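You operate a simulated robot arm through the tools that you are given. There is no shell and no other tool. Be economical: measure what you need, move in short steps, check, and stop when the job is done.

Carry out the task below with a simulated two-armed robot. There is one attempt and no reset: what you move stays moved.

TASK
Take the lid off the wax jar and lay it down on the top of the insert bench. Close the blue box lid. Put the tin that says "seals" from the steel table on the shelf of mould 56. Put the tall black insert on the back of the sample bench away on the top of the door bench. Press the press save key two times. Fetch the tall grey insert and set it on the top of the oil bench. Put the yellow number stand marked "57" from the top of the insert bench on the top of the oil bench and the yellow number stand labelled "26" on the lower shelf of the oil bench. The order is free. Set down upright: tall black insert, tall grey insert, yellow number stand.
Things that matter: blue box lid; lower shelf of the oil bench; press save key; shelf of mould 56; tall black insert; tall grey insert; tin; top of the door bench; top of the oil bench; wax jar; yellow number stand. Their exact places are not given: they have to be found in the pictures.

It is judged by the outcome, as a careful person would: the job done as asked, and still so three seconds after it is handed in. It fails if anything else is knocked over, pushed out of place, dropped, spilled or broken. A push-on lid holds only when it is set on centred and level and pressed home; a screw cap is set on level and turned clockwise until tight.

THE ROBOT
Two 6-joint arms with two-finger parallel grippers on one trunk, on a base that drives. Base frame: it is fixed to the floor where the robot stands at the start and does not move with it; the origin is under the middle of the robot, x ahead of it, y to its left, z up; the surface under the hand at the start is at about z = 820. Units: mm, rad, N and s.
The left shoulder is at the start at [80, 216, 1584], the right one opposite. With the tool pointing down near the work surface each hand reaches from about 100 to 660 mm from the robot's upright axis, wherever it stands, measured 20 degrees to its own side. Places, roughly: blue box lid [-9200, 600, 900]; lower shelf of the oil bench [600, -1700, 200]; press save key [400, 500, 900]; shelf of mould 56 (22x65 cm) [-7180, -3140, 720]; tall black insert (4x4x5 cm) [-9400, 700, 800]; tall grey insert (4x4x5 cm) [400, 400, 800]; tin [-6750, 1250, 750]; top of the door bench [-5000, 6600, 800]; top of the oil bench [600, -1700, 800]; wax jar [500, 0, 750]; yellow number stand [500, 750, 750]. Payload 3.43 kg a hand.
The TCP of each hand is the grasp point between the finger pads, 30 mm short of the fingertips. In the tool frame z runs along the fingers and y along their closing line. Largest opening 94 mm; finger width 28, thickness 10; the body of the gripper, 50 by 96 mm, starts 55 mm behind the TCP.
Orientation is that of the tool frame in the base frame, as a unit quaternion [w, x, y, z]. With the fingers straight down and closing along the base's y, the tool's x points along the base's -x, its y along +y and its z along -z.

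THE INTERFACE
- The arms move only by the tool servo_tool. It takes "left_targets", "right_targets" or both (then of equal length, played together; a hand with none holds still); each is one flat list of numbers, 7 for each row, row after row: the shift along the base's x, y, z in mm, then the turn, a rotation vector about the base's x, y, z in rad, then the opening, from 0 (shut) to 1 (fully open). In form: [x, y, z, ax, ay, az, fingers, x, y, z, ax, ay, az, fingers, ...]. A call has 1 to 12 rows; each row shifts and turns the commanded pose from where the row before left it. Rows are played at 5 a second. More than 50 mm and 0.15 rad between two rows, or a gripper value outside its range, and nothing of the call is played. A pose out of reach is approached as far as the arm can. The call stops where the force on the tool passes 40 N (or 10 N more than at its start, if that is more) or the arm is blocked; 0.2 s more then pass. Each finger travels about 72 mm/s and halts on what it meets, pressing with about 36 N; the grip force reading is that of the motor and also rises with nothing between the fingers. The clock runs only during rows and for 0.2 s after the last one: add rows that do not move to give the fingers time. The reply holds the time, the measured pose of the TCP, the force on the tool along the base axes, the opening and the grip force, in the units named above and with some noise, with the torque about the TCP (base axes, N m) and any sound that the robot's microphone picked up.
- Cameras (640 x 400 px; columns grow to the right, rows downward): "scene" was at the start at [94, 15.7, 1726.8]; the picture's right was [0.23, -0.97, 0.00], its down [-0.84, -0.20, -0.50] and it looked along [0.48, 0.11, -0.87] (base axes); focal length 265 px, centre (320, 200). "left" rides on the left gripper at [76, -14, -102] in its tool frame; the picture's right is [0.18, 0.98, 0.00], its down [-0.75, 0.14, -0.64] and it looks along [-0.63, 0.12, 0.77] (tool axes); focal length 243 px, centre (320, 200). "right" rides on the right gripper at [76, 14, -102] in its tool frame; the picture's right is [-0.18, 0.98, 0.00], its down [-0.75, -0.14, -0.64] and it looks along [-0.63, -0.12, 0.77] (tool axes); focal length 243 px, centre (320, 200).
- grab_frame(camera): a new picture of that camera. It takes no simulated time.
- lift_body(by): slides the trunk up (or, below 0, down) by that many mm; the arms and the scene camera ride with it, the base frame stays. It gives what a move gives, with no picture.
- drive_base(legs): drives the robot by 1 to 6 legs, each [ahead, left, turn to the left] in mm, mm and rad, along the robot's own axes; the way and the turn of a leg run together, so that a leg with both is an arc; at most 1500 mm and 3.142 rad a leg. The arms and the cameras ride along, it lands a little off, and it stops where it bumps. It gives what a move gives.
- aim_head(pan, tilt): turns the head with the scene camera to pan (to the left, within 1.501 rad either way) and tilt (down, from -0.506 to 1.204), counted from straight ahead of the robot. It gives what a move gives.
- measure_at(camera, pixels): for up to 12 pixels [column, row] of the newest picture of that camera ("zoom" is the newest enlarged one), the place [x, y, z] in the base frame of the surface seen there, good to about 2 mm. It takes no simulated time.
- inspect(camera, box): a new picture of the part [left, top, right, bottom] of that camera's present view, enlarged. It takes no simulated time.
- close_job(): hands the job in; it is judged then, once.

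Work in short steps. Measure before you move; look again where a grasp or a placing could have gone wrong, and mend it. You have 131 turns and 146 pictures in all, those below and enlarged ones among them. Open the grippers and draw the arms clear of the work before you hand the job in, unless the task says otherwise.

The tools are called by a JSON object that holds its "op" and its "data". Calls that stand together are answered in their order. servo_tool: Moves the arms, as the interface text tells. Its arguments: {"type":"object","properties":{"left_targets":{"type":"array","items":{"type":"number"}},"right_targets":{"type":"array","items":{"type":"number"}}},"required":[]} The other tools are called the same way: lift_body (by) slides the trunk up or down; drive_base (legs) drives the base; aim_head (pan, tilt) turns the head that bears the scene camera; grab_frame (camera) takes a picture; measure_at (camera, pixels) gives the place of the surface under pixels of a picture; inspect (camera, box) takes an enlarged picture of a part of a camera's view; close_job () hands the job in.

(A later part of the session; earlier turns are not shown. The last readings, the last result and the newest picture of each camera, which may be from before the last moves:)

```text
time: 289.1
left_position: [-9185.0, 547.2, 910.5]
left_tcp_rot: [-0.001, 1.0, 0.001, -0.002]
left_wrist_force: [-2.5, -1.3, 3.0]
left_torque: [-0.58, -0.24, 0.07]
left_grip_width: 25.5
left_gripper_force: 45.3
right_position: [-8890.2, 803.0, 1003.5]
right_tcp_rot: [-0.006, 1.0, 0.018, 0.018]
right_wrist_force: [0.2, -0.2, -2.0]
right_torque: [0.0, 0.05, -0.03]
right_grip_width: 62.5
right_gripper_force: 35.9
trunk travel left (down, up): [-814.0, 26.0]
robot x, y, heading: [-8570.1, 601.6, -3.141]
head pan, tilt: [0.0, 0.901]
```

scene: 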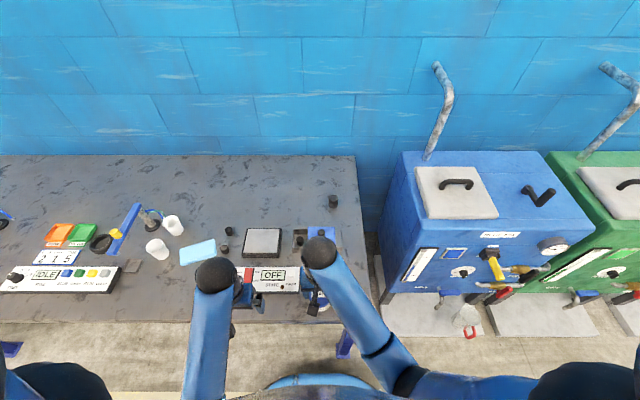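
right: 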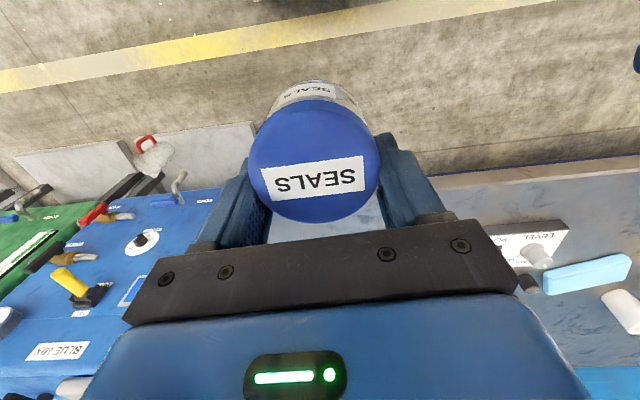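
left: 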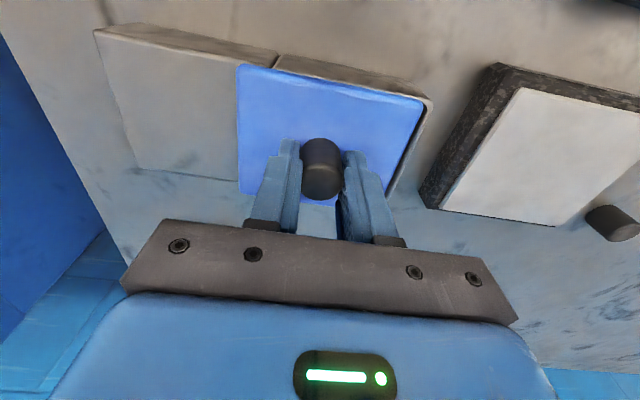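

I check alignment again before releasing.

{"op": "inspect", "data": {"camera": "scene", "box": [270, 205, 350, 265]}}

{"op": "measure_at", "data": {"camera": "zoom", "pixels": [[188, 280], [385, 280], [200, 300], [373, 300], [380, 200], [525, 250], [198, 318], [392, 270]]}}

```text
6.67 times, centred on (310, 235) of scene
```

zoom: 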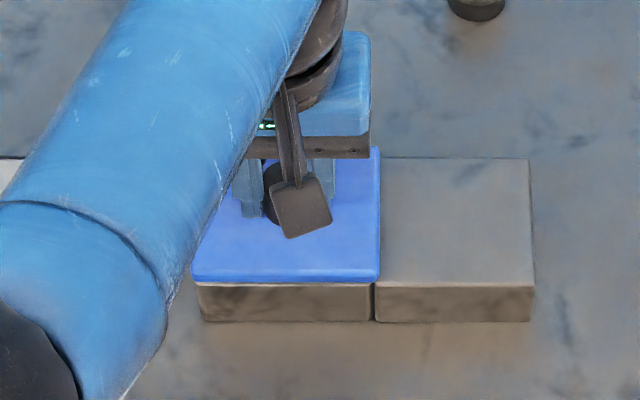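

```text
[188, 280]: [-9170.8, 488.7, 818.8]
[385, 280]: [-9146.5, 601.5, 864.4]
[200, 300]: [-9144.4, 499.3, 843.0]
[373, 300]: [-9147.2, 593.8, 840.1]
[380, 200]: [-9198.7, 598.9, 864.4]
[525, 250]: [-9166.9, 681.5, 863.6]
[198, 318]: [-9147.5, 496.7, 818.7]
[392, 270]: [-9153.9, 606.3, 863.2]
```

The lid sits centred over the compartment (lid y≈494–597, box 497–594). I release, rise, and drive 60 mm closer for the black insert.

{"op": "servo_tool", "data": {"left_targets": [0, 0, 0, 0, 0, 0, 0.4, 0, 0, 0, 0, 0, 0, 0.7, 0, 0, 0, 0, 0, 0, 0.7, 0, 0, 35, 0, 0, 0, 0.7, 20, 0, 35, 0, 0, 0, 0.7, 0, 0, 0, 0, 0, 0, 0.7]}}

{"op": "drive_base", "data": {"legs": [[60, 0, 0]]}}

{"op": "servo_tool", "data": {"left_targets": [-20, 25, 0, 0, 0.15, 0, 0.7, -25, 30, 0, 0, 0.15, 0, 0.7, -30, 30, -10, 0, 0.15, 0, 0.7, -30, 30, -10, 0, 0.15, 0, 0.7, 0, 0, 0, 0, 0, 0, 0.7]}}

{"op": "grab_frame", "data": {"camera": "left"}}

{"op": "grab_frame", "data": {"camera": "scene"}}

```text
time: 290.5
left_position: [-9162.5, 547.1, 983.4]
left_tcp_rot: [-0.002, 1.0, 0.001, -0.003]
left_wrist_force: [0.6, 0.5, 0.1]
left_torque: [-0.01, 0.0, -0.01]
left_grip_width: 65.9
left_gripper_force: 0.0
right_position: [-8888.9, 804.3, 1004.9]
right_tcp_rot: [-0.006, 1.0, 0.017, 0.018]
right_wrist_force: [0.5, 0.0, -1.7]
right_torque: [0.02, 0.03, 0.0]
right_grip_width: 62.5
right_gripper_force: 35.3
trunk travel left (down, up): [-814.0, 26.0]
robot x, y, heading: [-8567.8, 598.6, -3.138]
head pan, tilt: [0.0, 0.901]
```

```text
time: 291.5
left_position: [-9213.5, 547.4, 987.6]
left_tcp_rot: [-0.002, 1.0, 0.0, -0.007]
left_wrist_force: [0.6, -0.3, 0.7]
left_torque: [-0.01, 0.07, 0.0]
left_grip_width: 65.8
left_gripper_force: 0.1
right_position: [-8939.0, 803.8, 1006.6]
right_tcp_rot: [-0.006, 1.0, 0.018, 0.013]
right_wrist_force: [1.2, 0.2, -0.2]
right_torque: [-0.03, 0.11, 0.01]
right_grip_width: 62.6
right_gripper_force: 35.9
trunk travel left (down, up): [-814.0, 26.0]
robot x, y, heading: [-8631.1, 603.9, -3.143]
head pan, tilt: [0.0, 0.901]
```

```text
time: 292.7
left_position: [-9326.7, 662.5, 963.2]
left_tcp_rot: [-0.001, 0.955, 0.0, -0.298]
left_wrist_force: [0.1, -1.0, 1.3]
left_torque: [0.03, -0.02, 0.01]
left_grip_width: 65.5
left_gripper_force: 0.0
right_position: [-8948.0, 804.8, 1003.0]
right_tcp_rot: [-0.006, 1.0, 0.018, 0.019]
right_wrist_force: [-0.5, 0.7, -1.3]
right_torque: [-0.02, -0.02, 0.02]
right_grip_width: 62.8
right_gripper_force: 35.7
trunk travel left (down, up): [-814.0, 26.0]
robot x, y, heading: [-8631.4, 606.4, -3.141]
head pan, tilt: [0.0, 0.901]
```

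```text
42 pictures are left
```

left: 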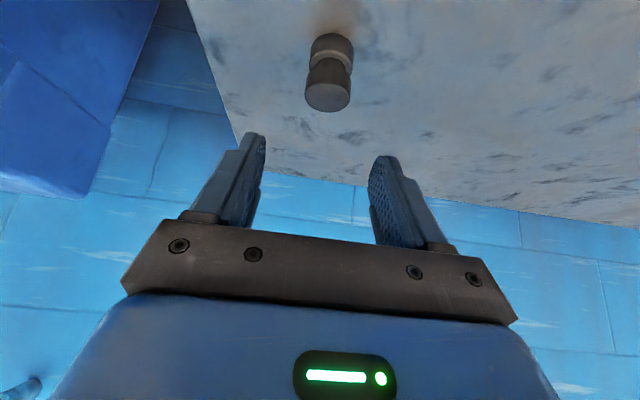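

```text
41 pictures are left
```

scene: 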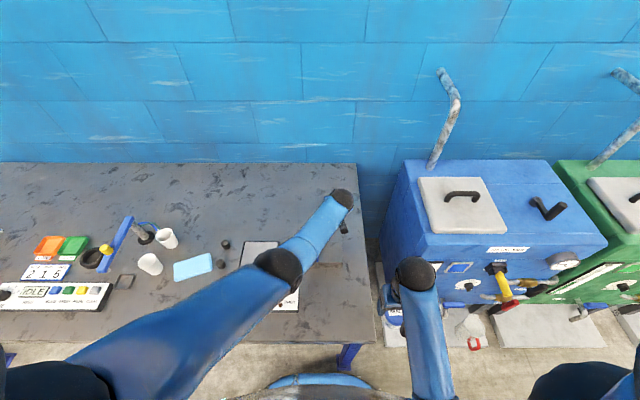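

The left hand tilts fine. I verify the insert position from the left camera.

{"op": "measure_at", "data": {"camera": "left", "pixels": [[328, 95], [308, 95], [348, 95], [328, 105], [328, 85], [330, 45]]}}

```text
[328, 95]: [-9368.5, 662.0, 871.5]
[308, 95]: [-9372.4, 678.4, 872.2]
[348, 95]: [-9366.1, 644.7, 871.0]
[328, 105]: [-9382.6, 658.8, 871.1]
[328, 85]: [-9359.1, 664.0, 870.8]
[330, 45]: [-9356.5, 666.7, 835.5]
```

Centre [-9371, 661]. I descend along the finger direction and grip.

{"op": "servo_tool", "data": {"left_targets": [-14, -1, -36, 0, 0, 0, 0.7, -15, 0, -36, 0, 0, 0, 0.7, -15, 0, -34, 0, 0, 0, 0.7, 0, 0, 0, 0, 0, 0, 0.7]}}

{"op": "grab_frame", "data": {"camera": "left"}}

```text
time: 293.7
left_position: [-9316.4, 662.2, 925.9]
left_tcp_rot: [-0.002, 0.955, 0.0, -0.297]
left_wrist_force: [-0.6, -0.1, -0.5]
left_torque: [0.01, -0.01, -0.03]
left_grip_width: 65.6
left_gripper_force: 0.1
left hand out of reach, approached as far as the arm can: row 1, 2, 3
right_position: [-8948.7, 805.4, 1003.9]
right_tcp_rot: [-0.005, 1.0, 0.018, 0.019]
right_wrist_force: [-0.5, -0.5, -1.6]
right_torque: [0.01, 0.02, -0.02]
right_grip_width: 62.8
right_gripper_force: 36.3
trunk travel left (down, up): [-814.0, 26.0]
robot x, y, heading: [-8629.4, 601.0, -3.139]
head pan, tilt: [0.0, 0.901]
```

```text
40 pictures are left
```

left: 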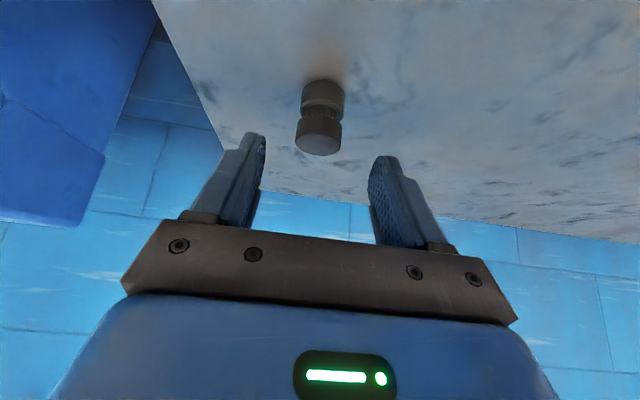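

Arm is at full stretch; I lower the trunk 70 mm which also brings the hand down (tin stays above the bench).

{"op": "lift_body", "data": {"by": -70}}

{"op": "servo_tool", "data": {"left_targets": [-18, 0, 4, 0, 0, 0, 0.7, -18, 0, 0, 0, 0, 0, 0.7, -18, 0, -2, 0, 0, 0, 0.7, 0, 0, 0, 0, 0, 0, 0.7]}}

{"op": "grab_frame", "data": {"camera": "left"}}

```text
time: 294.8
left_position: [-9316.6, 661.2, 855.3]
left_tcp_rot: [-0.001, 0.955, 0.0, -0.297]
left_wrist_force: [1.0, 0.1, -0.8]
left_torque: [-0.02, 0.01, 0.02]
left_grip_width: 65.8
left_gripper_force: 0.1
right_position: [-8948.7, 803.7, 933.4]
right_tcp_rot: [-0.005, 1.0, 0.018, 0.019]
right_wrist_force: [0.7, -0.3, -1.1]
right_torque: [0.0, 0.0, 0.01]
right_grip_width: 62.9
right_gripper_force: 36.2
trunk travel left (down, up): [-744.0, 96.0]
robot x, y, heading: [-8630.6, 607.4, -3.139]
head pan, tilt: [0.0, 0.901]
```

```text
time: 295.8
left_position: [-9334.9, 656.4, 877.5]
left_tcp_rot: [-0.001, 0.955, 0.001, -0.297]
left_wrist_force: [-0.1, -0.1, 0.1]
left_torque: [-0.02, -0.03, 0.01]
left_grip_width: 65.7
left_gripper_force: 0.0
left hand out of reach, approached as far as the arm can: row 1, 2, 3
right_position: [-8948.2, 804.3, 933.3]
right_tcp_rot: [-0.006, 1.0, 0.018, 0.019]
right_wrist_force: [-0.4, 0.2, -1.8]
right_torque: [0.01, 0.03, -0.01]
right_grip_width: 62.7
right_gripper_force: 35.7
trunk travel left (down, up): [-744.0, 96.0]
robot x, y, heading: [-8627.9, 600.0, -3.14]
head pan, tilt: [0.0, 0.901]
```

```text
39 pictures are left
```

left: 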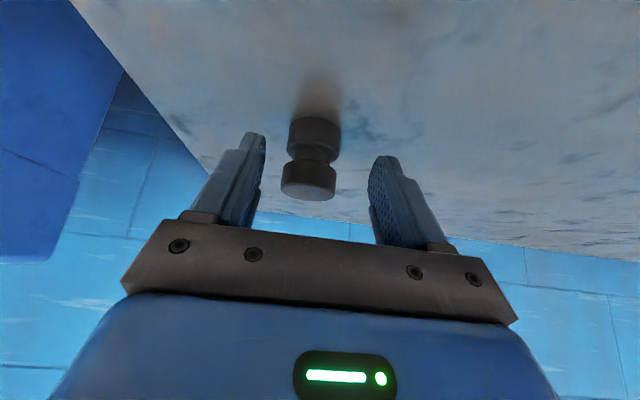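

Only ~36 mm short. The base fits under this bench, so I creep forward 36 mm, bringing the fingers around the insert.

{"op": "drive_base", "data": {"legs": [[36, 0, 0]]}}

{"op": "grab_frame", "data": {"camera": "left"}}

```text
time: 296.6
left_position: [-9342.7, 652.5, 877.6]
left_tcp_rot: [-0.001, 0.954, 0.001, -0.298]
left_wrist_force: [0.7, 0.4, 0.2]
left_torque: [-0.02, -0.01, 0.0]
left_grip_width: 65.8
left_gripper_force: 0.1
right_position: [-8956.5, 799.6, 934.0]
right_tcp_rot: [-0.005, 1.0, 0.02, 0.018]
right_wrist_force: [0.2, -0.4, -1.3]
right_torque: [-0.01, 0.06, 0.01]
right_grip_width: 62.9
right_gripper_force: 36.0
trunk travel left (down, up): [-744.0, 96.0]
robot x, y, heading: [-8632.6, 603.6, -3.137]
head pan, tilt: [0.0, 0.901]
stopped in leg 1: the robot was blocked; the commanded pose is now the measured one
```

```text
38 pictures are left
```

left: 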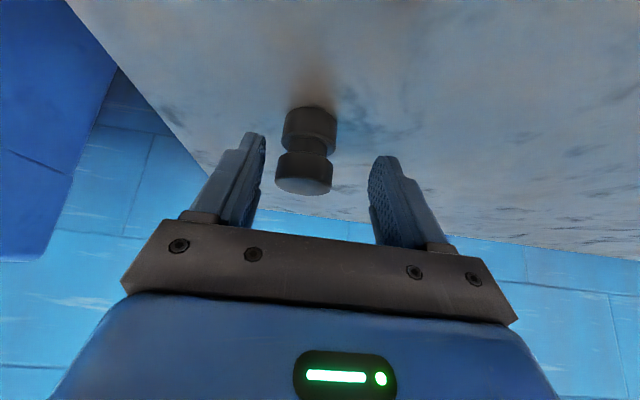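

Blocked there by the bench. Instead I raise the hand, back 20 mm, and shift the robot 160 mm to its right so the left arm reaches straight.

{"op": "servo_tool", "data": {"left_targets": [15, 0, 35, 0, 0, 0, 0.7, 15, 0, 35, 0, 0, 0, 0.7, 10, 0, 20, 0, 0, 0, 0.7], "right_targets": [20, -30, 0, 0, 0, 0, 0.45, 20, -30, 0, 0, 0, 0, 0.45, 0, -40, 0, 0, 0, 0, 0.45]}}

{"op": "drive_base", "data": {"legs": [[-15, 0, 0], [0, -165, 0]]}}

```text
time: 297.4
left_position: [-9303.4, 650.8, 964.5]
left_tcp_rot: [-0.002, 0.956, 0.001, -0.294]
left_wrist_force: [-0.4, -0.1, 0.6]
left_torque: [-0.01, -0.01, 0.04]
left_grip_width: 65.6
left_gripper_force: 0.1
right_position: [-8920.0, 696.7, 932.5]
right_tcp_rot: [-0.006, 1.0, 0.02, 0.02]
right_wrist_force: [-0.1, 0.0, -1.6]
right_torque: [-0.01, -0.02, -0.03]
right_grip_width: 62.5
right_gripper_force: 35.9
trunk travel left (down, up): [-744.0, 96.0]
robot x, y, heading: [-8633.3, 599.1, -3.137]
head pan, tilt: [0.0, 0.901]
```

```text
time: 299.2
left_position: [-9279.7, 819.6, 969.2]
left_tcp_rot: [-0.004, 0.954, 0.0, -0.298]
left_wrist_force: [0.0, -0.6, 0.1]
left_torque: [0.04, 0.0, 0.02]
left_grip_width: 65.8
left_gripper_force: 0.1
right_position: [-8895.2, 865.4, 935.8]
right_tcp_rot: [-0.007, 1.0, 0.017, 0.018]
right_wrist_force: [0.0, -0.2, -1.9]
right_torque: [0.07, 0.07, 0.0]
right_grip_width: 62.9
right_gripper_force: 36.4
trunk travel left (down, up): [-744.0, 96.0]
robot x, y, heading: [-8614.6, 767.9, 3.143]
head pan, tilt: [0.0, 0.901]
```

Now the left hand goes over the insert again.

{"op": "servo_tool", "data": {"left_targets": [0, -40, 0, 0, 0, 0, 0.7, 0, -40, 0, 0, 0, 0, 0.7, -10, -40, -10, 0, 0, 0, 0.7, -20, -38, -15, 0, 0, 0, 0.7, -15, 0, -25, 0, 0, 0, 0.7, 0, 0, 0, 0, 0, 0, 0.7]}}

{"op": "grab_frame", "data": {"camera": "left"}}

{"op": "measure_at", "data": {"camera": "left", "pixels": [[315, 130], [315, 140], [315, 150], [300, 145], [330, 145]]}}

```text
time: 300.6
left_position: [-9328.0, 665.7, 919.1]
left_tcp_rot: [-0.002, 0.955, -0.001, -0.297]
left_wrist_force: [0.4, -0.8, 0.5]
left_torque: [-0.01, -0.02, 0.02]
left_grip_width: 65.6
left_gripper_force: 0.1
right_position: [-8896.2, 868.9, 933.5]
right_tcp_rot: [-0.004, 1.0, 0.017, 0.019]
right_wrist_force: [-0.2, 0.1, -2.1]
right_torque: [0.03, 0.03, 0.0]
right_grip_width: 62.7
right_gripper_force: 36.3
trunk travel left (down, up): [-744.0, 96.0]
robot x, y, heading: [-8615.0, 766.9, 3.143]
head pan, tilt: [0.0, 0.901]
```

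```text
37 pictures are left
```

left: 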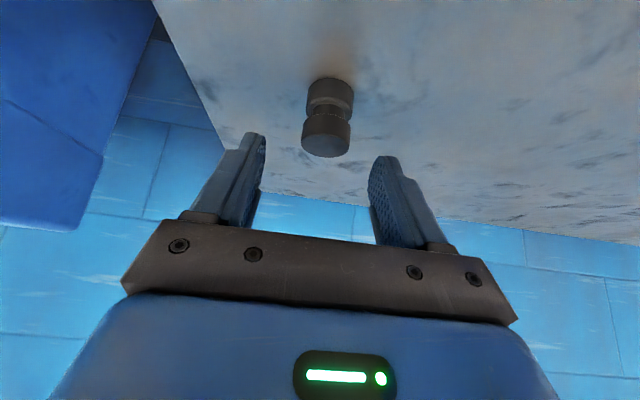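

```text
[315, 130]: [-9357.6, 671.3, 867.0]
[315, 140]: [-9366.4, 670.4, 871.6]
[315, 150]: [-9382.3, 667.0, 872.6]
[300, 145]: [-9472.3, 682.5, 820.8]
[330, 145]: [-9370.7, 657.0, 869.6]
```

Aligned. I descend to [-9371, 661, 857].

{"op": "servo_tool", "data": {"left_targets": [-21, -2, -31, 0, 0, 0, 0.7, -22, -2, -31, 0, 0, 0, 0.7, 0, 0, 0, 0, 0, 0, 0.7]}}

{"op": "grab_frame", "data": {"camera": "left"}}

```text
time: 301.4
left_position: [-9365.8, 662.5, 858.6]
left_tcp_rot: [-0.002, 0.954, -0.001, -0.298]
left_wrist_force: [0.5, -0.8, -0.3]
left_torque: [0.0, 0.01, -0.01]
left_grip_width: 65.9
left_gripper_force: 0.1
right_position: [-8896.6, 867.8, 933.8]
right_tcp_rot: [-0.006, 1.0, 0.016, 0.018]
right_wrist_force: [0.5, -0.2, -0.9]
right_torque: [0.03, 0.02, 0.01]
right_grip_width: 62.5
right_gripper_force: 36.1
trunk travel left (down, up): [-744.0, 96.0]
robot x, y, heading: [-8619.2, 770.1, -3.144]
head pan, tilt: [0.0, 0.901]
```

```text
36 pictures are left
```

left: 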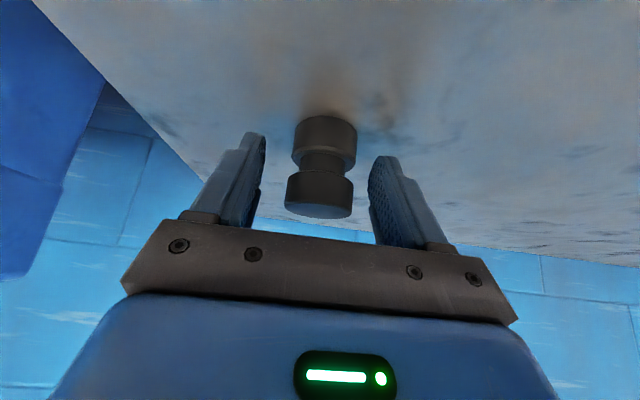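

Insert is between the fingers. I close and lift.

{"op": "servo_tool", "data": {"left_targets": [-2, 0, 0, 0, 0, 0, 0.5, 0, 0, 0, 0, 0, 0, 0.3, 0, 0, 0, 0, 0, 0, 0.2, 0, 0, 0, 0, 0, 0, 0.2, 10, 0, 30, 0, 0, 0, 0.2, 15, 0, 40, 0, 0, 0, 0.2, 30, 0, 25, 0, 0, 0, 0.2, 45, 0, 0, 0, 0, 0, 0.2]}}

{"op": "grab_frame", "data": {"camera": "left"}}

```text
time: 303.2
left_position: [-9264.2, 662.8, 955.7]
left_tcp_rot: [-0.003, 0.955, -0.001, -0.297]
left_wrist_force: [0.5, -0.1, 0.2]
left_torque: [-0.03, 0.0, 0.05]
left_grip_width: 40.7
left_gripper_force: 36.3
left hand out of reach, approached as far as the arm can: row 1
right_position: [-8895.4, 867.3, 933.6]
right_tcp_rot: [-0.005, 1.0, 0.017, 0.019]
right_wrist_force: [0.7, -0.7, -2.4]
right_torque: [0.01, 0.02, 0.0]
right_grip_width: 62.4
right_gripper_force: 35.9
trunk travel left (down, up): [-744.0, 96.0]
robot x, y, heading: [-8614.9, 768.3, 3.143]
head pan, tilt: [0.0, 0.901]
```

```text
35 pictures are left
```

left: 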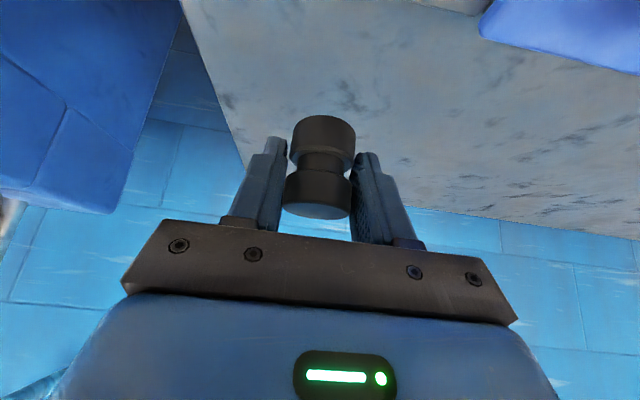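

Black insert held upright in the tilted hand. I retract, raise the trunk, back away and turn toward mould 56 (−y) to look.

{"op": "servo_tool", "data": {"left_targets": [45, 0, 0, 0, 0, 0, 0.2, 45, 0, 0, 0, 0, 0, 0.2, 45, -20, 10, 0, 0, 0, 0.2, 45, -20, 0, 0, 0, 0, 0.2, 45, -20, 0, 0, 0, 0, 0.2]}}

{"op": "lift_body", "data": {"by": 70}}

{"op": "drive_base", "data": {"legs": [[-450, 0, 0], [0, 0, 1.57]]}}

{"op": "aim_head", "data": {"pan": 0.2, "tilt": 0.3}}

{"op": "grab_frame", "data": {"camera": "scene"}}

```text
refused: row 3 steps farther than a row can; nothing moved
```

```text
time: 304.2
left_position: [-9265.4, 663.1, 1023.0]
left_tcp_rot: [-0.003, 0.955, -0.001, -0.296]
left_wrist_force: [-0.1, 0.2, 0.0]
left_torque: [-0.02, 0.01, 0.0]
left_grip_width: 40.7
left_gripper_force: 36.4
right_position: [-8897.1, 868.0, 1003.2]
right_tcp_rot: [-0.005, 1.0, 0.017, 0.019]
right_wrist_force: [-0.1, -0.6, -1.2]
right_torque: [0.0, 0.0, 0.01]
right_grip_width: 62.5
right_gripper_force: 36.2
trunk travel left (down, up): [-814.0, 26.0]
robot x, y, heading: [-8615.4, 771.7, 3.139]
head pan, tilt: [0.0, 0.901]
```

```text
time: 310.8
left_position: [-8044.1, 119.7, 1023.2]
left_tcp_rot: [0.21, 0.669, 0.681, -0.211]
left_wrist_force: [-0.2, 0.9, -1.8]
left_torque: [0.04, 0.01, 0.01]
left_grip_width: 40.8
left_gripper_force: 36.2
right_position: [-8257.6, 486.7, 1002.9]
right_tcp_rot: [-0.017, 0.688, 0.725, 0.01]
right_wrist_force: [0.7, 0.4, -1.8]
right_torque: [-0.03, 0.01, -0.01]
right_grip_width: 62.7
right_gripper_force: 36.2
trunk travel left (down, up): [-814.0, 26.0]
robot x, y, heading: [-8162.7, 769.9, -1.553]
head pan, tilt: [0.0, 0.901]
```

```text
time: 311.8
left_position: [-8045.4, 121.1, 1023.7]
left_tcp_rot: [0.21, 0.669, 0.681, -0.21]
left_wrist_force: [-0.2, -1.3, -0.7]
left_torque: [-0.02, 0.0, 0.0]
left_grip_width: 40.4
left_gripper_force: 36.6
right_position: [-8257.0, 485.1, 1002.3]
right_tcp_rot: [-0.018, 0.689, 0.725, 0.009]
right_wrist_force: [0.4, -0.8, -1.4]
right_torque: [-0.01, 0.0, 0.0]
right_grip_width: 62.5
right_gripper_force: 36.3
trunk travel left (down, up): [-814.0, 26.0]
robot x, y, heading: [-8163.4, 766.9, -1.555]
head pan, tilt: [0.201, 0.3]
```

```text
34 pictures are left
```

scene: 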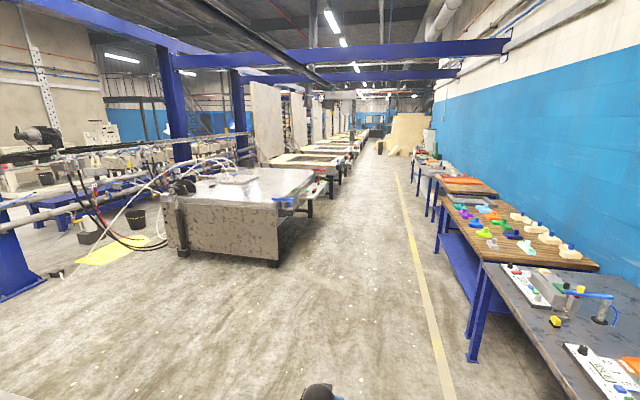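

The row of moulds is ahead-left. I enlarge it.

{"op": "inspect", "data": {"camera": "scene", "box": [150, 120, 390, 270]}}

{"op": "measure_at", "data": {"camera": "zoom", "pixels": [[370, 210], [330, 222], [400, 195], [335, 300], [50, 330], [435, 125], [500, 100], [200, 160], [545, 60], [300, 180]]}}

```text
2.67 times, centred on (270, 195) of scene
```

zoom: 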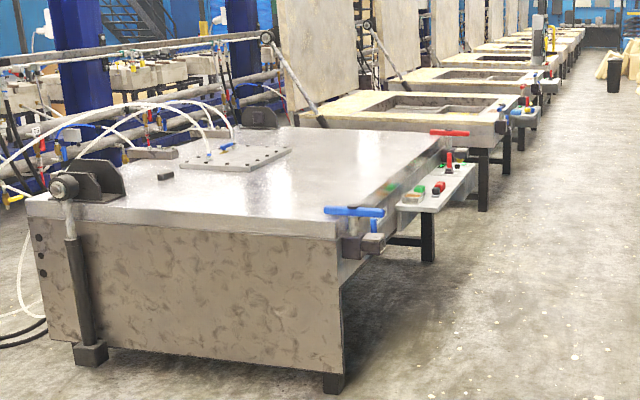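

```text
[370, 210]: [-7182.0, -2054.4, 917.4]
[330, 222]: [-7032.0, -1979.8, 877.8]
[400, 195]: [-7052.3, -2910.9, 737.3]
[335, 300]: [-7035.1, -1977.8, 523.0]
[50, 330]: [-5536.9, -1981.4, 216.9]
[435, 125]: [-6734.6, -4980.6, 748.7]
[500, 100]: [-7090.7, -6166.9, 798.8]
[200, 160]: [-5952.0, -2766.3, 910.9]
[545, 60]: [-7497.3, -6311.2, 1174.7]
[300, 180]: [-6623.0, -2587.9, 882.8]
```

The first mould has a side shelf at about [-7150, -3100]. I retract the left arm, drive down the aisle and turn to face it.

{"op": "servo_tool", "data": {"left_targets": [0, 45, 0, 0, 0, 0, 0.2, 0, 45, 0, 0, 0, 0, 0.2, 0, 45, 0, 0, 0, 0, 0.2, 0, 45, 0, 0, 0, 0, 0.2, 0, 40, 0, 0, 0, 0, 0.2]}}

{"op": "drive_base", "data": {"legs": [[1300, 110, -0.015], [1300, 130, 0], [1290, 130, 0], [0, 0, 1.57]]}}

{"op": "aim_head", "data": {"pan": 0.0, "tilt": 0.8}}

{"op": "grab_frame", "data": {"camera": "scene"}}

```text
time: 313.0
left_position: [-8043.4, 342.2, 1026.1]
left_tcp_rot: [0.211, 0.669, 0.681, -0.211]
left_wrist_force: [-0.6, 0.4, -0.4]
left_torque: [-0.02, 0.04, 0.02]
left_grip_width: 40.4
left_gripper_force: 36.3
right_position: [-8256.7, 487.6, 1003.7]
right_tcp_rot: [-0.017, 0.688, 0.726, 0.009]
right_wrist_force: [0.4, -0.1, -1.8]
right_torque: [-0.06, -0.02, 0.0]
right_grip_width: 62.5
right_gripper_force: 36.6
trunk travel left (down, up): [-814.0, 26.0]
robot x, y, heading: [-8161.4, 766.9, -1.555]
head pan, tilt: [0.201, 0.3]
```

```text
time: 335.5
left_position: [-7367.9, -2999.2, 1025.3]
left_tcp_rot: [0.298, 0.024, 0.954, -0.01]
left_wrist_force: [0.6, 0.9, 0.1]
left_torque: [-0.01, 0.01, 0.02]
left_grip_width: 40.5
left_gripper_force: 35.8
right_position: [-7528.4, -3200.6, 1003.1]
right_tcp_rot: [-0.019, 0.007, 1.0, -0.005]
right_wrist_force: [-0.1, -0.7, -2.2]
right_torque: [-0.03, -0.02, 0.01]
right_grip_width: 62.4
right_gripper_force: 35.8
trunk travel left (down, up): [-814.0, 26.0]
robot x, y, heading: [-7804.5, -3084.2, -0.046]
head pan, tilt: [0.201, 0.3]
```

```text
time: 336.4
left_position: [-7366.8, -2997.7, 1026.3]
left_tcp_rot: [0.297, 0.024, 0.955, -0.01]
left_wrist_force: [-0.8, 0.2, -0.1]
left_torque: [0.02, 0.0, 0.0]
left_grip_width: 40.5
left_gripper_force: 35.9
right_position: [-7528.3, -3199.6, 1003.4]
right_tcp_rot: [-0.019, 0.007, 1.0, -0.004]
right_wrist_force: [-0.9, -0.2, -1.3]
right_torque: [0.02, -0.04, 0.05]
right_grip_width: 62.1
right_gripper_force: 36.6
trunk travel left (down, up): [-814.0, 26.0]
robot x, y, heading: [-7802.4, -3089.7, -0.047]
head pan, tilt: [0.0, 0.799]
```

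```text
32 pictures are left
```

scene: 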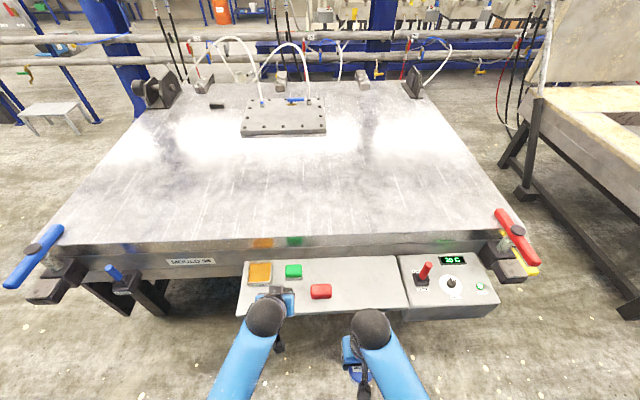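

The mould label at (190,261) and the shelf with a free spot at about (360,285) are visible. I read the label and measure.

{"op": "inspect", "data": {"camera": "scene", "box": [140, 240, 520, 330]}}

{"op": "measure_at", "data": {"camera": "zoom", "pixels": [[215, 55], [255, 55], [300, 85], [380, 60], [400, 50], [430, 55], [440, 100], [350, 100], [410, 110], [435, 30], [180, 105], [200, 45]]}}

```text
1.68 times, centred on (330, 285) of scene
```

zoom: 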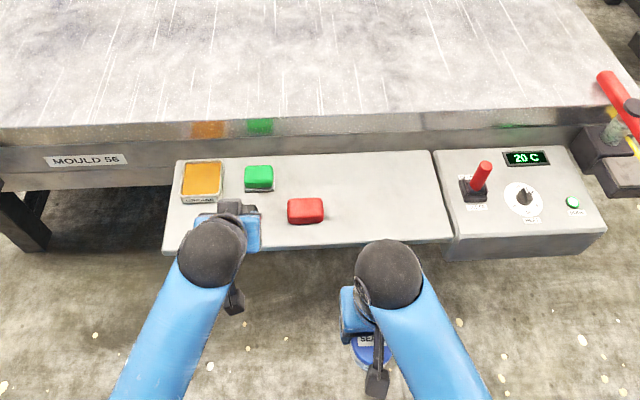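

```text
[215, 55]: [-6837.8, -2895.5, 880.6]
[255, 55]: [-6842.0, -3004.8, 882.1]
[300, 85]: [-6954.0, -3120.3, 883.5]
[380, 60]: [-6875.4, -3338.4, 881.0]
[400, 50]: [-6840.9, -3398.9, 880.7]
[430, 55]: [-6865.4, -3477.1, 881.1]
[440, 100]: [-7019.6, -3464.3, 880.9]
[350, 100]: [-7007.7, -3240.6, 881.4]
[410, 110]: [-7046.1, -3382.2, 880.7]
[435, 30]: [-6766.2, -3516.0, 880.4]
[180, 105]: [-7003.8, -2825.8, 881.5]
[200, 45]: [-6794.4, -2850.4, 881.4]
```

It is MOULD 56. I measure the shelf's free part.

{"op": "measure_at", "data": {"camera": "zoom", "pixels": [[385, 195], [385, 160], [385, 238], [340, 200], [322, 212], [432, 200], [440, 200], [360, 220], [170, 240], [400, 140], [305, 208]]}}

```text
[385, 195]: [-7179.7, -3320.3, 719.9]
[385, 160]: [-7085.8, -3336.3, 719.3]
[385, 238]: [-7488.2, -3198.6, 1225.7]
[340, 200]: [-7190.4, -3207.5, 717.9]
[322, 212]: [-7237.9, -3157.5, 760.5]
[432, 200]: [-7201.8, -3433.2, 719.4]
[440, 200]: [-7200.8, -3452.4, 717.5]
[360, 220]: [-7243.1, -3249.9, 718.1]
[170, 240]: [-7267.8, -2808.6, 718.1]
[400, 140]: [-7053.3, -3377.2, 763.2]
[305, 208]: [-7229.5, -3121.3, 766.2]
```

Shelf z≈719; target for the tin [-7190, -3320]. I drive closer, straighten, and check how the tin sits in the hand.

{"op": "drive_base", "data": {"legs": [[110, -100, 0.046]]}}

{"op": "servo_tool", "data": {"right_targets": [30, 0, 0, 0, -0.038, 0, 0.45, 40, 0, 0, 0, 0, 0, 0.45, 0, 0, 0, 0, 0, 0, 0.45]}}

{"op": "grab_frame", "data": {"camera": "right"}}

{"op": "measure_at", "data": {"camera": "right", "pixels": [[275, 160], [355, 155], [315, 210], [315, 140], [310, 175], [310, 95]]}}

```text
time: 337.8
left_position: [-7268.9, -3079.0, 1026.1]
left_tcp_rot: [0.298, 0.0, 0.955, -0.003]
left_wrist_force: [-1.1, 0.1, -0.2]
left_torque: [-0.01, -0.02, 0.01]
left_grip_width: 40.6
left_gripper_force: 35.9
right_position: [-7419.2, -3288.0, 1004.2]
right_tcp_rot: [-0.019, -0.017, 1.0, -0.007]
right_wrist_force: [-1.1, 0.0, -0.3]
right_torque: [0.02, -0.06, -0.02]
right_grip_width: 62.4
right_gripper_force: 36.1
trunk travel left (down, up): [-814.0, 26.0]
robot x, y, heading: [-7697.3, -3191.6, 0.003]
head pan, tilt: [0.0, 0.799]
```

```text
time: 338.6
left_position: [-7267.1, -3080.8, 1025.3]
left_tcp_rot: [0.297, 0.0, 0.955, -0.002]
left_wrist_force: [-0.3, 0.3, -0.6]
left_torque: [0.01, 0.01, 0.04]
left_grip_width: 40.6
left_gripper_force: 36.2
right_position: [-7345.4, -3289.7, 1005.9]
right_tcp_rot: [0.0, -0.018, 1.0, -0.007]
right_wrist_force: [-0.6, -0.2, -1.3]
right_torque: [0.0, -0.01, 0.01]
right_grip_width: 62.2
right_gripper_force: 36.4
trunk travel left (down, up): [-814.0, 26.0]
robot x, y, heading: [-7697.7, -3192.4, -0.0]
head pan, tilt: [0.0, 0.799]
```

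```text
30 pictures are left
```

right: 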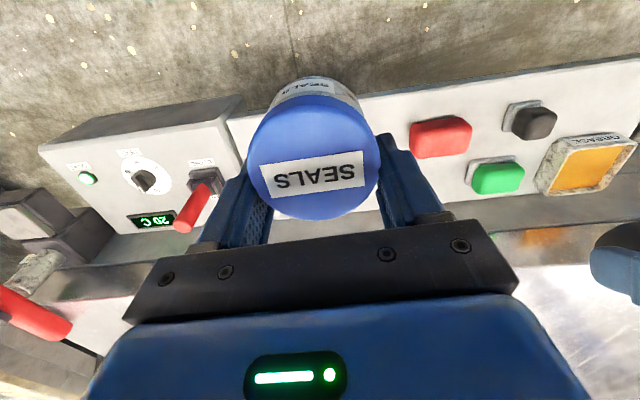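

```text
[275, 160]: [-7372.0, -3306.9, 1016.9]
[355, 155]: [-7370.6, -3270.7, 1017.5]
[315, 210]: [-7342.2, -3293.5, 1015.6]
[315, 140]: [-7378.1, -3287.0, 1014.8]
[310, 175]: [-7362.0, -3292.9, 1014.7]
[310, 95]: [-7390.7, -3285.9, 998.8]
```

The tin is level, centred 25 mm toward the robot from the TCP, bottom ≈47 below TCP. I move over the free spot and lower to just above the shelf.

{"op": "servo_tool", "data": {"right_targets": [43, -8, 0, 0, 0, 0, 0.45, 43, -8, 0, 0, 0, 0, 0.45, 43, -8, 0, 0, 0, 0, 0.45, 41, -6, 0, 0, 0, 0, 0.45, 0, 0, -45, 0, 0, 0, 0.45, 0, 0, -45, 0, 0, 0, 0.45, 0, 0, -45, 0, 0, 0, 0.45, 0, 0, -45, 0, 0, 0, 0.45, 0, 0, -40, 0, 0, 0, 0.45, 0, 0, 0, 0, 0, 0, 0.45]}}

{"op": "grab_frame", "data": {"camera": "right"}}

```text
time: 340.8
left_position: [-7266.2, -3081.4, 1026.3]
left_tcp_rot: [0.297, 0.001, 0.955, -0.002]
left_wrist_force: [0.0, -0.5, 0.2]
left_torque: [0.01, 0.04, 0.01]
left_grip_width: 40.3
left_gripper_force: 36.0
right_position: [-7176.4, -3320.1, 782.2]
right_tcp_rot: [0.0, -0.018, 1.0, -0.007]
right_wrist_force: [-0.1, -0.3, -1.2]
right_torque: [0.0, -0.01, -0.01]
right_grip_width: 62.1
right_gripper_force: 35.8
trunk travel left (down, up): [-814.0, 26.0]
robot x, y, heading: [-7697.9, -3192.6, -0.001]
head pan, tilt: [0.0, 0.799]
```

```text
29 pictures are left
```

right: 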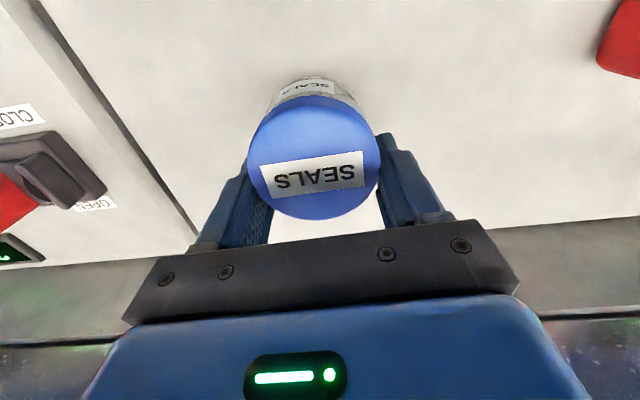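

Over free shelf area. I lower gently to contact.

{"op": "servo_tool", "data": {"right_targets": [0, 0, -10, 0, 0, 0, 0.45, 0, 0, -3, 0, 0, 0, 0.45, 0, 0, -2, 0, 0, 0, 0.45, 0, 0, -2, 0, 0, 0, 0.45]}}

```text
time: 341.8
left_position: [-7266.8, -3079.2, 1024.8]
left_tcp_rot: [0.296, 0.0, 0.955, -0.003]
left_wrist_force: [0.7, 0.7, -0.2]
left_torque: [-0.01, -0.01, 0.01]
left_grip_width: 40.6
left_gripper_force: 35.9
right_position: [-7176.2, -3320.1, 766.6]
right_tcp_rot: [0.0, -0.018, 1.0, -0.007]
right_wrist_force: [-0.3, 0.5, 0.5]
right_torque: [0.03, 0.07, 0.03]
right_grip_width: 62.1
right_gripper_force: 36.1
trunk travel left (down, up): [-814.0, 26.0]
robot x, y, heading: [-7697.9, -3191.1, 0.004]
head pan, tilt: [0.0, 0.799]
```

{"op": "servo_tool", "data": {"right_targets": [0, 0, -1, 0, 0, 0, 0.45, 0, 0, -1, 0, 0, 0, 0.45]}}

```text
time: 342.4
left_position: [-7267.5, -3080.6, 1026.8]
left_tcp_rot: [0.297, 0.001, 0.955, -0.002]
left_wrist_force: [-0.6, 0.1, 0.1]
left_torque: [-0.01, -0.03, -0.03]
left_grip_width: 40.6
left_gripper_force: 35.4
right_position: [-7176.9, -3319.5, 765.5]
right_tcp_rot: [0.002, -0.018, 1.0, -0.006]
right_wrist_force: [-1.2, -2.2, 17.1]
right_torque: [0.17, 0.77, 0.11]
right_grip_width: 62.4
right_gripper_force: 36.1
trunk travel left (down, up): [-814.0, 26.0]
robot x, y, heading: [-7698.1, -3190.9, 0.001]
head pan, tilt: [0.0, 0.799]
```

Contact (17 N). I ease up 1 mm, open and rise, then look.

{"op": "servo_tool", "data": {"right_targets": [0, 0, 1, 0, 0, 0, 0.45, 0, 0, 0, 0, 0, 0, 0.75, 0, 0, 0, 0, 0, 0, 0.9, 0, 0, 0, 0, 0, 0, 0.9, 0, 0, 45, 0, 0, 0, 0.9, 0, 0, 45, 0, 0, 0, 0.9, 0, 0, 45, 0, 0, 0, 1, -30, 0, 35, 0, 0, 0, 1, -40, 0, 20, 0, 0, 0, 1]}}

{"op": "grab_frame", "data": {"camera": "right"}}

```text
time: 344.4
left_position: [-7269.2, -3079.6, 1026.8]
left_tcp_rot: [0.298, 0.002, 0.955, -0.003]
left_wrist_force: [0.4, 0.0, 0.0]
left_torque: [0.02, -0.03, -0.01]
left_grip_width: 40.6
left_gripper_force: 36.5
right_position: [-7252.2, -3319.9, 957.5]
right_tcp_rot: [0.001, -0.018, 1.0, -0.006]
right_wrist_force: [-0.6, -0.8, -0.1]
right_torque: [-0.01, -0.01, 0.0]
right_grip_width: 94.1
right_gripper_force: 0.1
trunk travel left (down, up): [-814.0, 26.0]
robot x, y, heading: [-7700.1, -3194.5, 0.005]
head pan, tilt: [0.0, 0.799]
```

```text
28 pictures are left
```

right: 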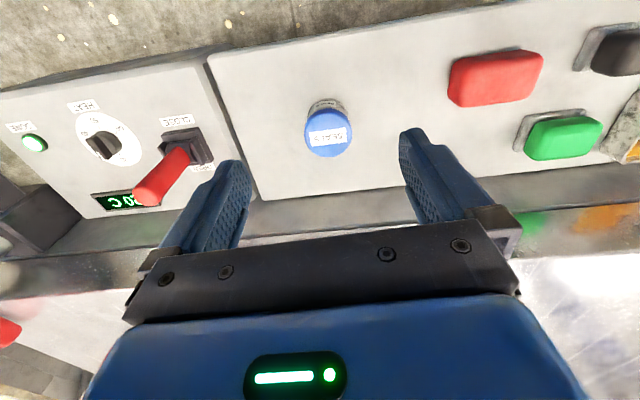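

The tin stands on the mould 56 shelf. Now to the door bench: I back off and drive up the aisle.

{"op": "drive_base", "data": {"legs": [[-200, 0, 0], [0, 1500, 0], [0, 1500, 0], [0, 1500, 0], [0, 1500, 0], [0, 550, 0]]}}

```text
time: 376.7
left_position: [-7395.0, 3434.6, 1025.0]
left_tcp_rot: [0.296, -0.005, 0.955, 0.0]
left_wrist_force: [0.7, -0.4, -1.1]
left_torque: [-0.01, 0.03, -0.01]
left_grip_width: 40.7
left_gripper_force: 35.7
right_position: [-7373.1, 3197.4, 956.4]
right_tcp_rot: [0.0, -0.024, 1.0, -0.006]
right_wrist_force: [-0.5, -0.3, 0.0]
right_torque: [0.04, -0.02, 0.02]
right_grip_width: 93.6
right_gripper_force: 0.0
trunk travel left (down, up): [-814.0, 26.0]
robot x, y, heading: [-7823.5, 3321.0, 0.015]
head pan, tilt: [0.0, 0.799]
```

At y≈3320. I drive ahead past the tables, turn to +y and look for the door bench.

{"op": "drive_base", "data": {"legs": [[1300, 0, 0], [1300, 0, 0], [0, 0, 1.555]]}}

{"op": "aim_head", "data": {"pan": 0.0, "tilt": 0.35}}

{"op": "grab_frame", "data": {"camera": "scene"}}

```text
time: 393.0
left_position: [-5353.3, 3803.0, 1025.8]
left_tcp_rot: [0.213, -0.671, 0.679, 0.207]
left_wrist_force: [-0.1, 0.6, -0.3]
left_torque: [0.02, -0.03, 0.01]
left_grip_width: 40.6
left_gripper_force: 35.4
right_position: [-5113.4, 3819.9, 955.6]
right_tcp_rot: [-0.004, 0.716, -0.698, 0.004]
right_wrist_force: [-0.3, 1.1, 0.0]
right_torque: [0.0, -0.01, 0.01]
right_grip_width: 93.8
right_gripper_force: 0.1
trunk travel left (down, up): [-814.0, 26.0]
robot x, y, heading: [-5243.2, 3369.7, 1.561]
head pan, tilt: [0.0, 0.799]
```

```text
time: 393.9
left_position: [-5352.9, 3803.1, 1024.9]
left_tcp_rot: [0.213, -0.67, 0.68, 0.206]
left_wrist_force: [0.8, -0.4, -0.3]
left_torque: [-0.01, 0.03, 0.02]
left_grip_width: 40.6
left_gripper_force: 36.0
right_position: [-5115.2, 3819.3, 956.8]
right_tcp_rot: [-0.005, 0.716, -0.698, 0.004]
right_wrist_force: [-1.0, -0.1, -0.2]
right_torque: [0.02, -0.02, 0.03]
right_grip_width: 93.9
right_gripper_force: 0.0
trunk travel left (down, up): [-814.0, 26.0]
robot x, y, heading: [-5247.0, 3374.3, 1.563]
head pan, tilt: [0.0, 0.351]
```

```text
27 pictures are left
```

scene: 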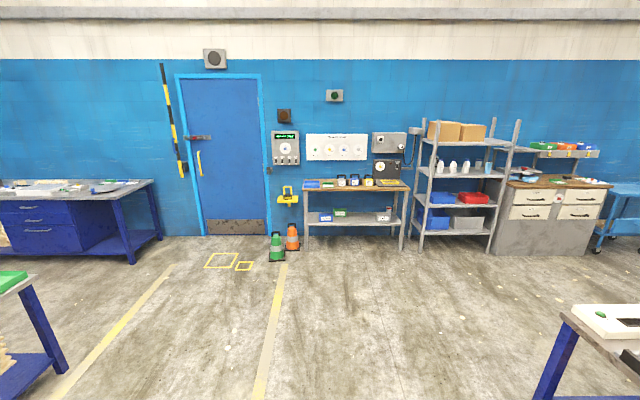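

The bench right of the door at (355,187) matches. I measure it and enlarge.

{"op": "inspect", "data": {"camera": "scene", "box": [280, 120, 430, 260]}}

{"op": "measure_at", "data": {"camera": "zoom", "pixels": [[100, 195], [300, 198], [540, 200], [160, 180], [290, 180], [420, 185], [470, 185], [110, 370], [300, 290]]}}

```text
2.86 times, centred on (355, 190) of scene
```

zoom: 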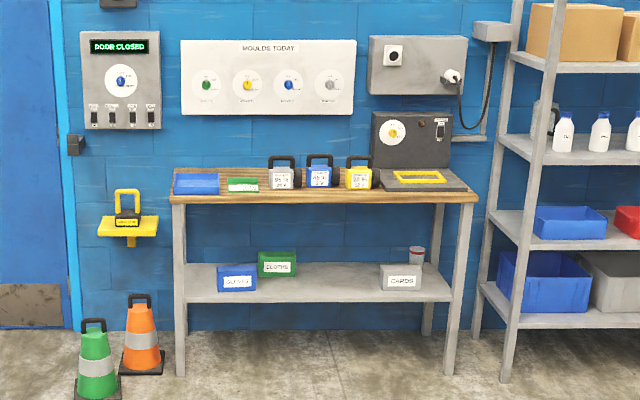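

```text
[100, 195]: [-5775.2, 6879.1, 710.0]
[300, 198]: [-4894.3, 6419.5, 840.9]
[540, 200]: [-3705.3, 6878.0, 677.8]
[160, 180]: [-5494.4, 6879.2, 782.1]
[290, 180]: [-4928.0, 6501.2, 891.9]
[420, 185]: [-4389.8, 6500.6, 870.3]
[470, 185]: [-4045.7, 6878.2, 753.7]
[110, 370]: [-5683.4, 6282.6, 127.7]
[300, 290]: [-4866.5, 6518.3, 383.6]
```

I approach the door bench.

{"op": "drive_base", "data": {"legs": [[1300, -160, 0.008], [1320, -160, 0]]}}

{"op": "aim_head", "data": {"pan": 0.0, "tilt": 0.8}}

{"op": "grab_frame", "data": {"camera": "scene"}}

```text
time: 406.7
left_position: [-5030.7, 6409.9, 1025.7]
left_tcp_rot: [0.213, -0.672, 0.679, 0.207]
left_wrist_force: [-0.5, -0.2, -0.3]
left_torque: [0.01, -0.04, 0.02]
left_grip_width: 40.3
left_gripper_force: 35.9
right_position: [-4791.7, 6427.1, 956.3]
right_tcp_rot: [-0.005, 0.716, -0.698, 0.004]
right_wrist_force: [0.4, -0.1, -0.1]
right_torque: [0.02, -0.03, -0.03]
right_grip_width: 94.2
right_gripper_force: 0.0
trunk travel left (down, up): [-814.0, 26.0]
robot x, y, heading: [-4924.0, 5975.8, 1.567]
head pan, tilt: [0.0, 0.351]
```

```text
time: 407.6
left_position: [-5030.4, 6411.4, 1024.6]
left_tcp_rot: [0.212, -0.672, 0.679, 0.207]
left_wrist_force: [-1.1, 0.6, 0.5]
left_torque: [0.0, 0.02, -0.03]
left_grip_width: 40.5
left_gripper_force: 35.8
right_position: [-4791.5, 6427.6, 956.0]
right_tcp_rot: [-0.005, 0.716, -0.698, 0.005]
right_wrist_force: [-0.2, 0.7, 0.0]
right_torque: [0.04, 0.0, -0.02]
right_grip_width: 94.0
right_gripper_force: 0.2
trunk travel left (down, up): [-814.0, 26.0]
robot x, y, heading: [-4923.4, 5976.7, 1.563]
head pan, tilt: [0.0, 0.799]
```

```text
25 pictures are left
```

scene: 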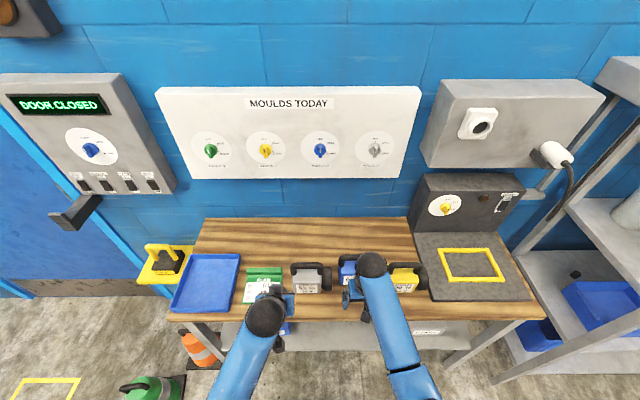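

I withdraw the right hand and measure free areas.

{"op": "servo_tool", "data": {"right_targets": [20, -45, 0, 0, 0, 0, 1, 20, -45, 0, 0, 0, 0, 1, 20, -40, 0, 0, 0, 0, 1]}}

{"op": "grab_frame", "data": {"camera": "scene"}}

{"op": "measure_at", "data": {"camera": "scene", "pixels": [[320, 235], [320, 250], [255, 250], [400, 240], [310, 262], [310, 285], [230, 300], [300, 312], [340, 312], [295, 285], [340, 280], [250, 262]]}}

```text
time: 408.4
left_position: [-5031.2, 6409.2, 1025.6]
left_tcp_rot: [0.213, -0.671, 0.679, 0.208]
left_wrist_force: [1.0, 0.0, -0.3]
left_torque: [0.01, 0.01, -0.02]
left_grip_width: 40.3
left_gripper_force: 36.3
right_position: [-4729.9, 6297.9, 957.8]
right_tcp_rot: [-0.005, 0.717, -0.698, 0.004]
right_wrist_force: [0.9, -0.1, -0.3]
right_torque: [0.0, -0.02, -0.02]
right_grip_width: 94.1
right_gripper_force: 0.1
trunk travel left (down, up): [-814.0, 26.0]
robot x, y, heading: [-4925.1, 5977.2, 1.566]
head pan, tilt: [0.0, 0.799]
```

```text
24 pictures are left
```

scene: 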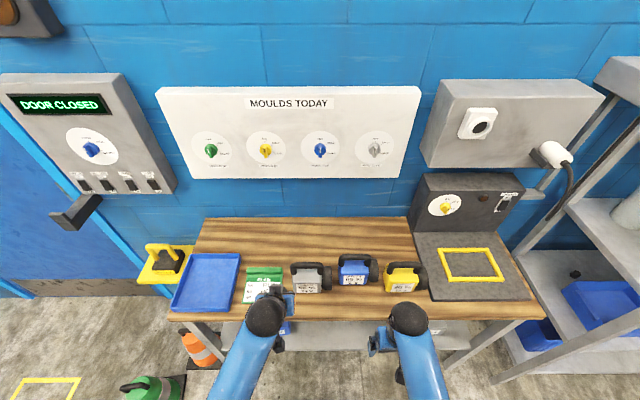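

```text
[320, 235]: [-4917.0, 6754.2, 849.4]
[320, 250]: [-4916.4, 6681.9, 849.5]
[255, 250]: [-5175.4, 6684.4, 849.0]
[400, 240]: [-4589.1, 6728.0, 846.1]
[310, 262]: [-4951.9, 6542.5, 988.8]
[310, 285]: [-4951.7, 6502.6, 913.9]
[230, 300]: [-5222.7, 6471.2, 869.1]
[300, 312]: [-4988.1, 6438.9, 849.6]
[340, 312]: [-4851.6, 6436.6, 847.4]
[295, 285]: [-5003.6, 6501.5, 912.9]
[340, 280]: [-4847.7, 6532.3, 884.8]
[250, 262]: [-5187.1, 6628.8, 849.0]
```

Bench top z≈849. A free spot behind the blue tray, about [-5215, 6725], suits. I shift the left hand left, drive left then closer.

{"op": "servo_tool", "data": {"left_targets": [-45, 0, 0, 0, 0, 0, 0.2, -45, 0, 0, 0, 0, 0, 0.2, 0, 0, 0, 0, 0, 0, 0.2]}}

{"op": "drive_base", "data": {"legs": [[0, 90, 0], [115, 0, 0]]}}

{"op": "grab_frame", "data": {"camera": "scene"}}

{"op": "inspect", "data": {"camera": "scene", "box": [180, 200, 340, 320]}}

{"op": "measure_at", "data": {"camera": "zoom", "pixels": [[200, 30], [250, 30], [250, 60], [330, 60], [320, 90], [200, 60], [260, 100], [250, 140], [400, 130], [350, 200], [180, 120]]}}

```text
time: 409.2
left_position: [-5119.8, 6411.1, 1027.8]
left_tcp_rot: [0.212, -0.672, 0.678, 0.208]
left_wrist_force: [-0.9, 0.8, -0.6]
left_torque: [0.0, 0.01, -0.01]
left_grip_width: 40.4
left_gripper_force: 36.4
right_position: [-4730.1, 6299.3, 956.7]
right_tcp_rot: [-0.005, 0.716, -0.698, 0.004]
right_wrist_force: [0.4, -0.2, -0.4]
right_torque: [0.0, 0.03, 0.04]
right_grip_width: 94.1
right_gripper_force: 0.1
trunk travel left (down, up): [-814.0, 26.0]
robot x, y, heading: [-4921.0, 5981.1, 1.56]
head pan, tilt: [0.0, 0.799]
```

```text
time: 411.1
left_position: [-5207.1, 6519.4, 1030.6]
left_tcp_rot: [0.214, -0.671, 0.679, 0.209]
left_wrist_force: [0.6, -0.2, 0.0]
left_torque: [0.0, 0.0, 0.0]
left_grip_width: 40.6
left_gripper_force: 36.4
right_position: [-4818.0, 6407.2, 958.6]
right_tcp_rot: [-0.005, 0.715, -0.699, 0.003]
right_wrist_force: [0.9, -0.1, 0.5]
right_torque: [0.02, 0.02, -0.02]
right_grip_width: 93.8
right_gripper_force: 0.1
trunk travel left (down, up): [-814.0, 26.0]
robot x, y, heading: [-5012.5, 6094.4, 1.56]
head pan, tilt: [0.0, 0.799]
```

```text
23 pictures are left
```

scene: 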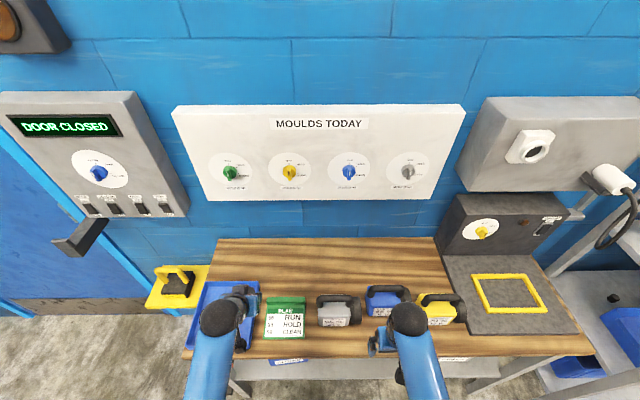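

```text
3.33 times, centred on (260, 260) of scene
```

zoom: 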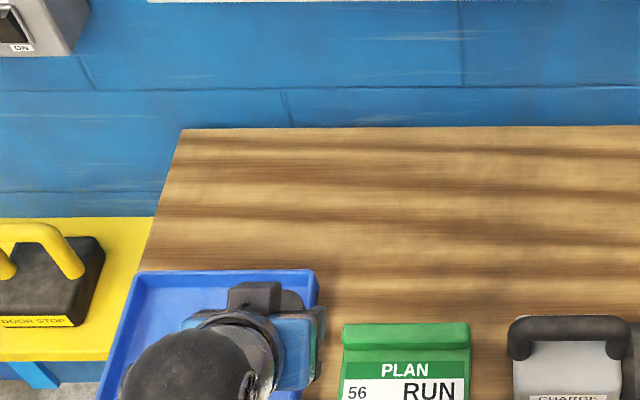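

```text
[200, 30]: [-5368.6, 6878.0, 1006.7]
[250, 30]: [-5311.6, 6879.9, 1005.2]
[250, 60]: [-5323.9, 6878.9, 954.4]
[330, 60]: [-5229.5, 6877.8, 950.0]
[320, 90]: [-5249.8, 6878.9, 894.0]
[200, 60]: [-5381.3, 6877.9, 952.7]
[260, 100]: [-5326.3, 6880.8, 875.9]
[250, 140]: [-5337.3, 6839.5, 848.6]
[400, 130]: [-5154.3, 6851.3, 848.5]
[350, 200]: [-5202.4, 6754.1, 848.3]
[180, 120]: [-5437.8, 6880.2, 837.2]
```

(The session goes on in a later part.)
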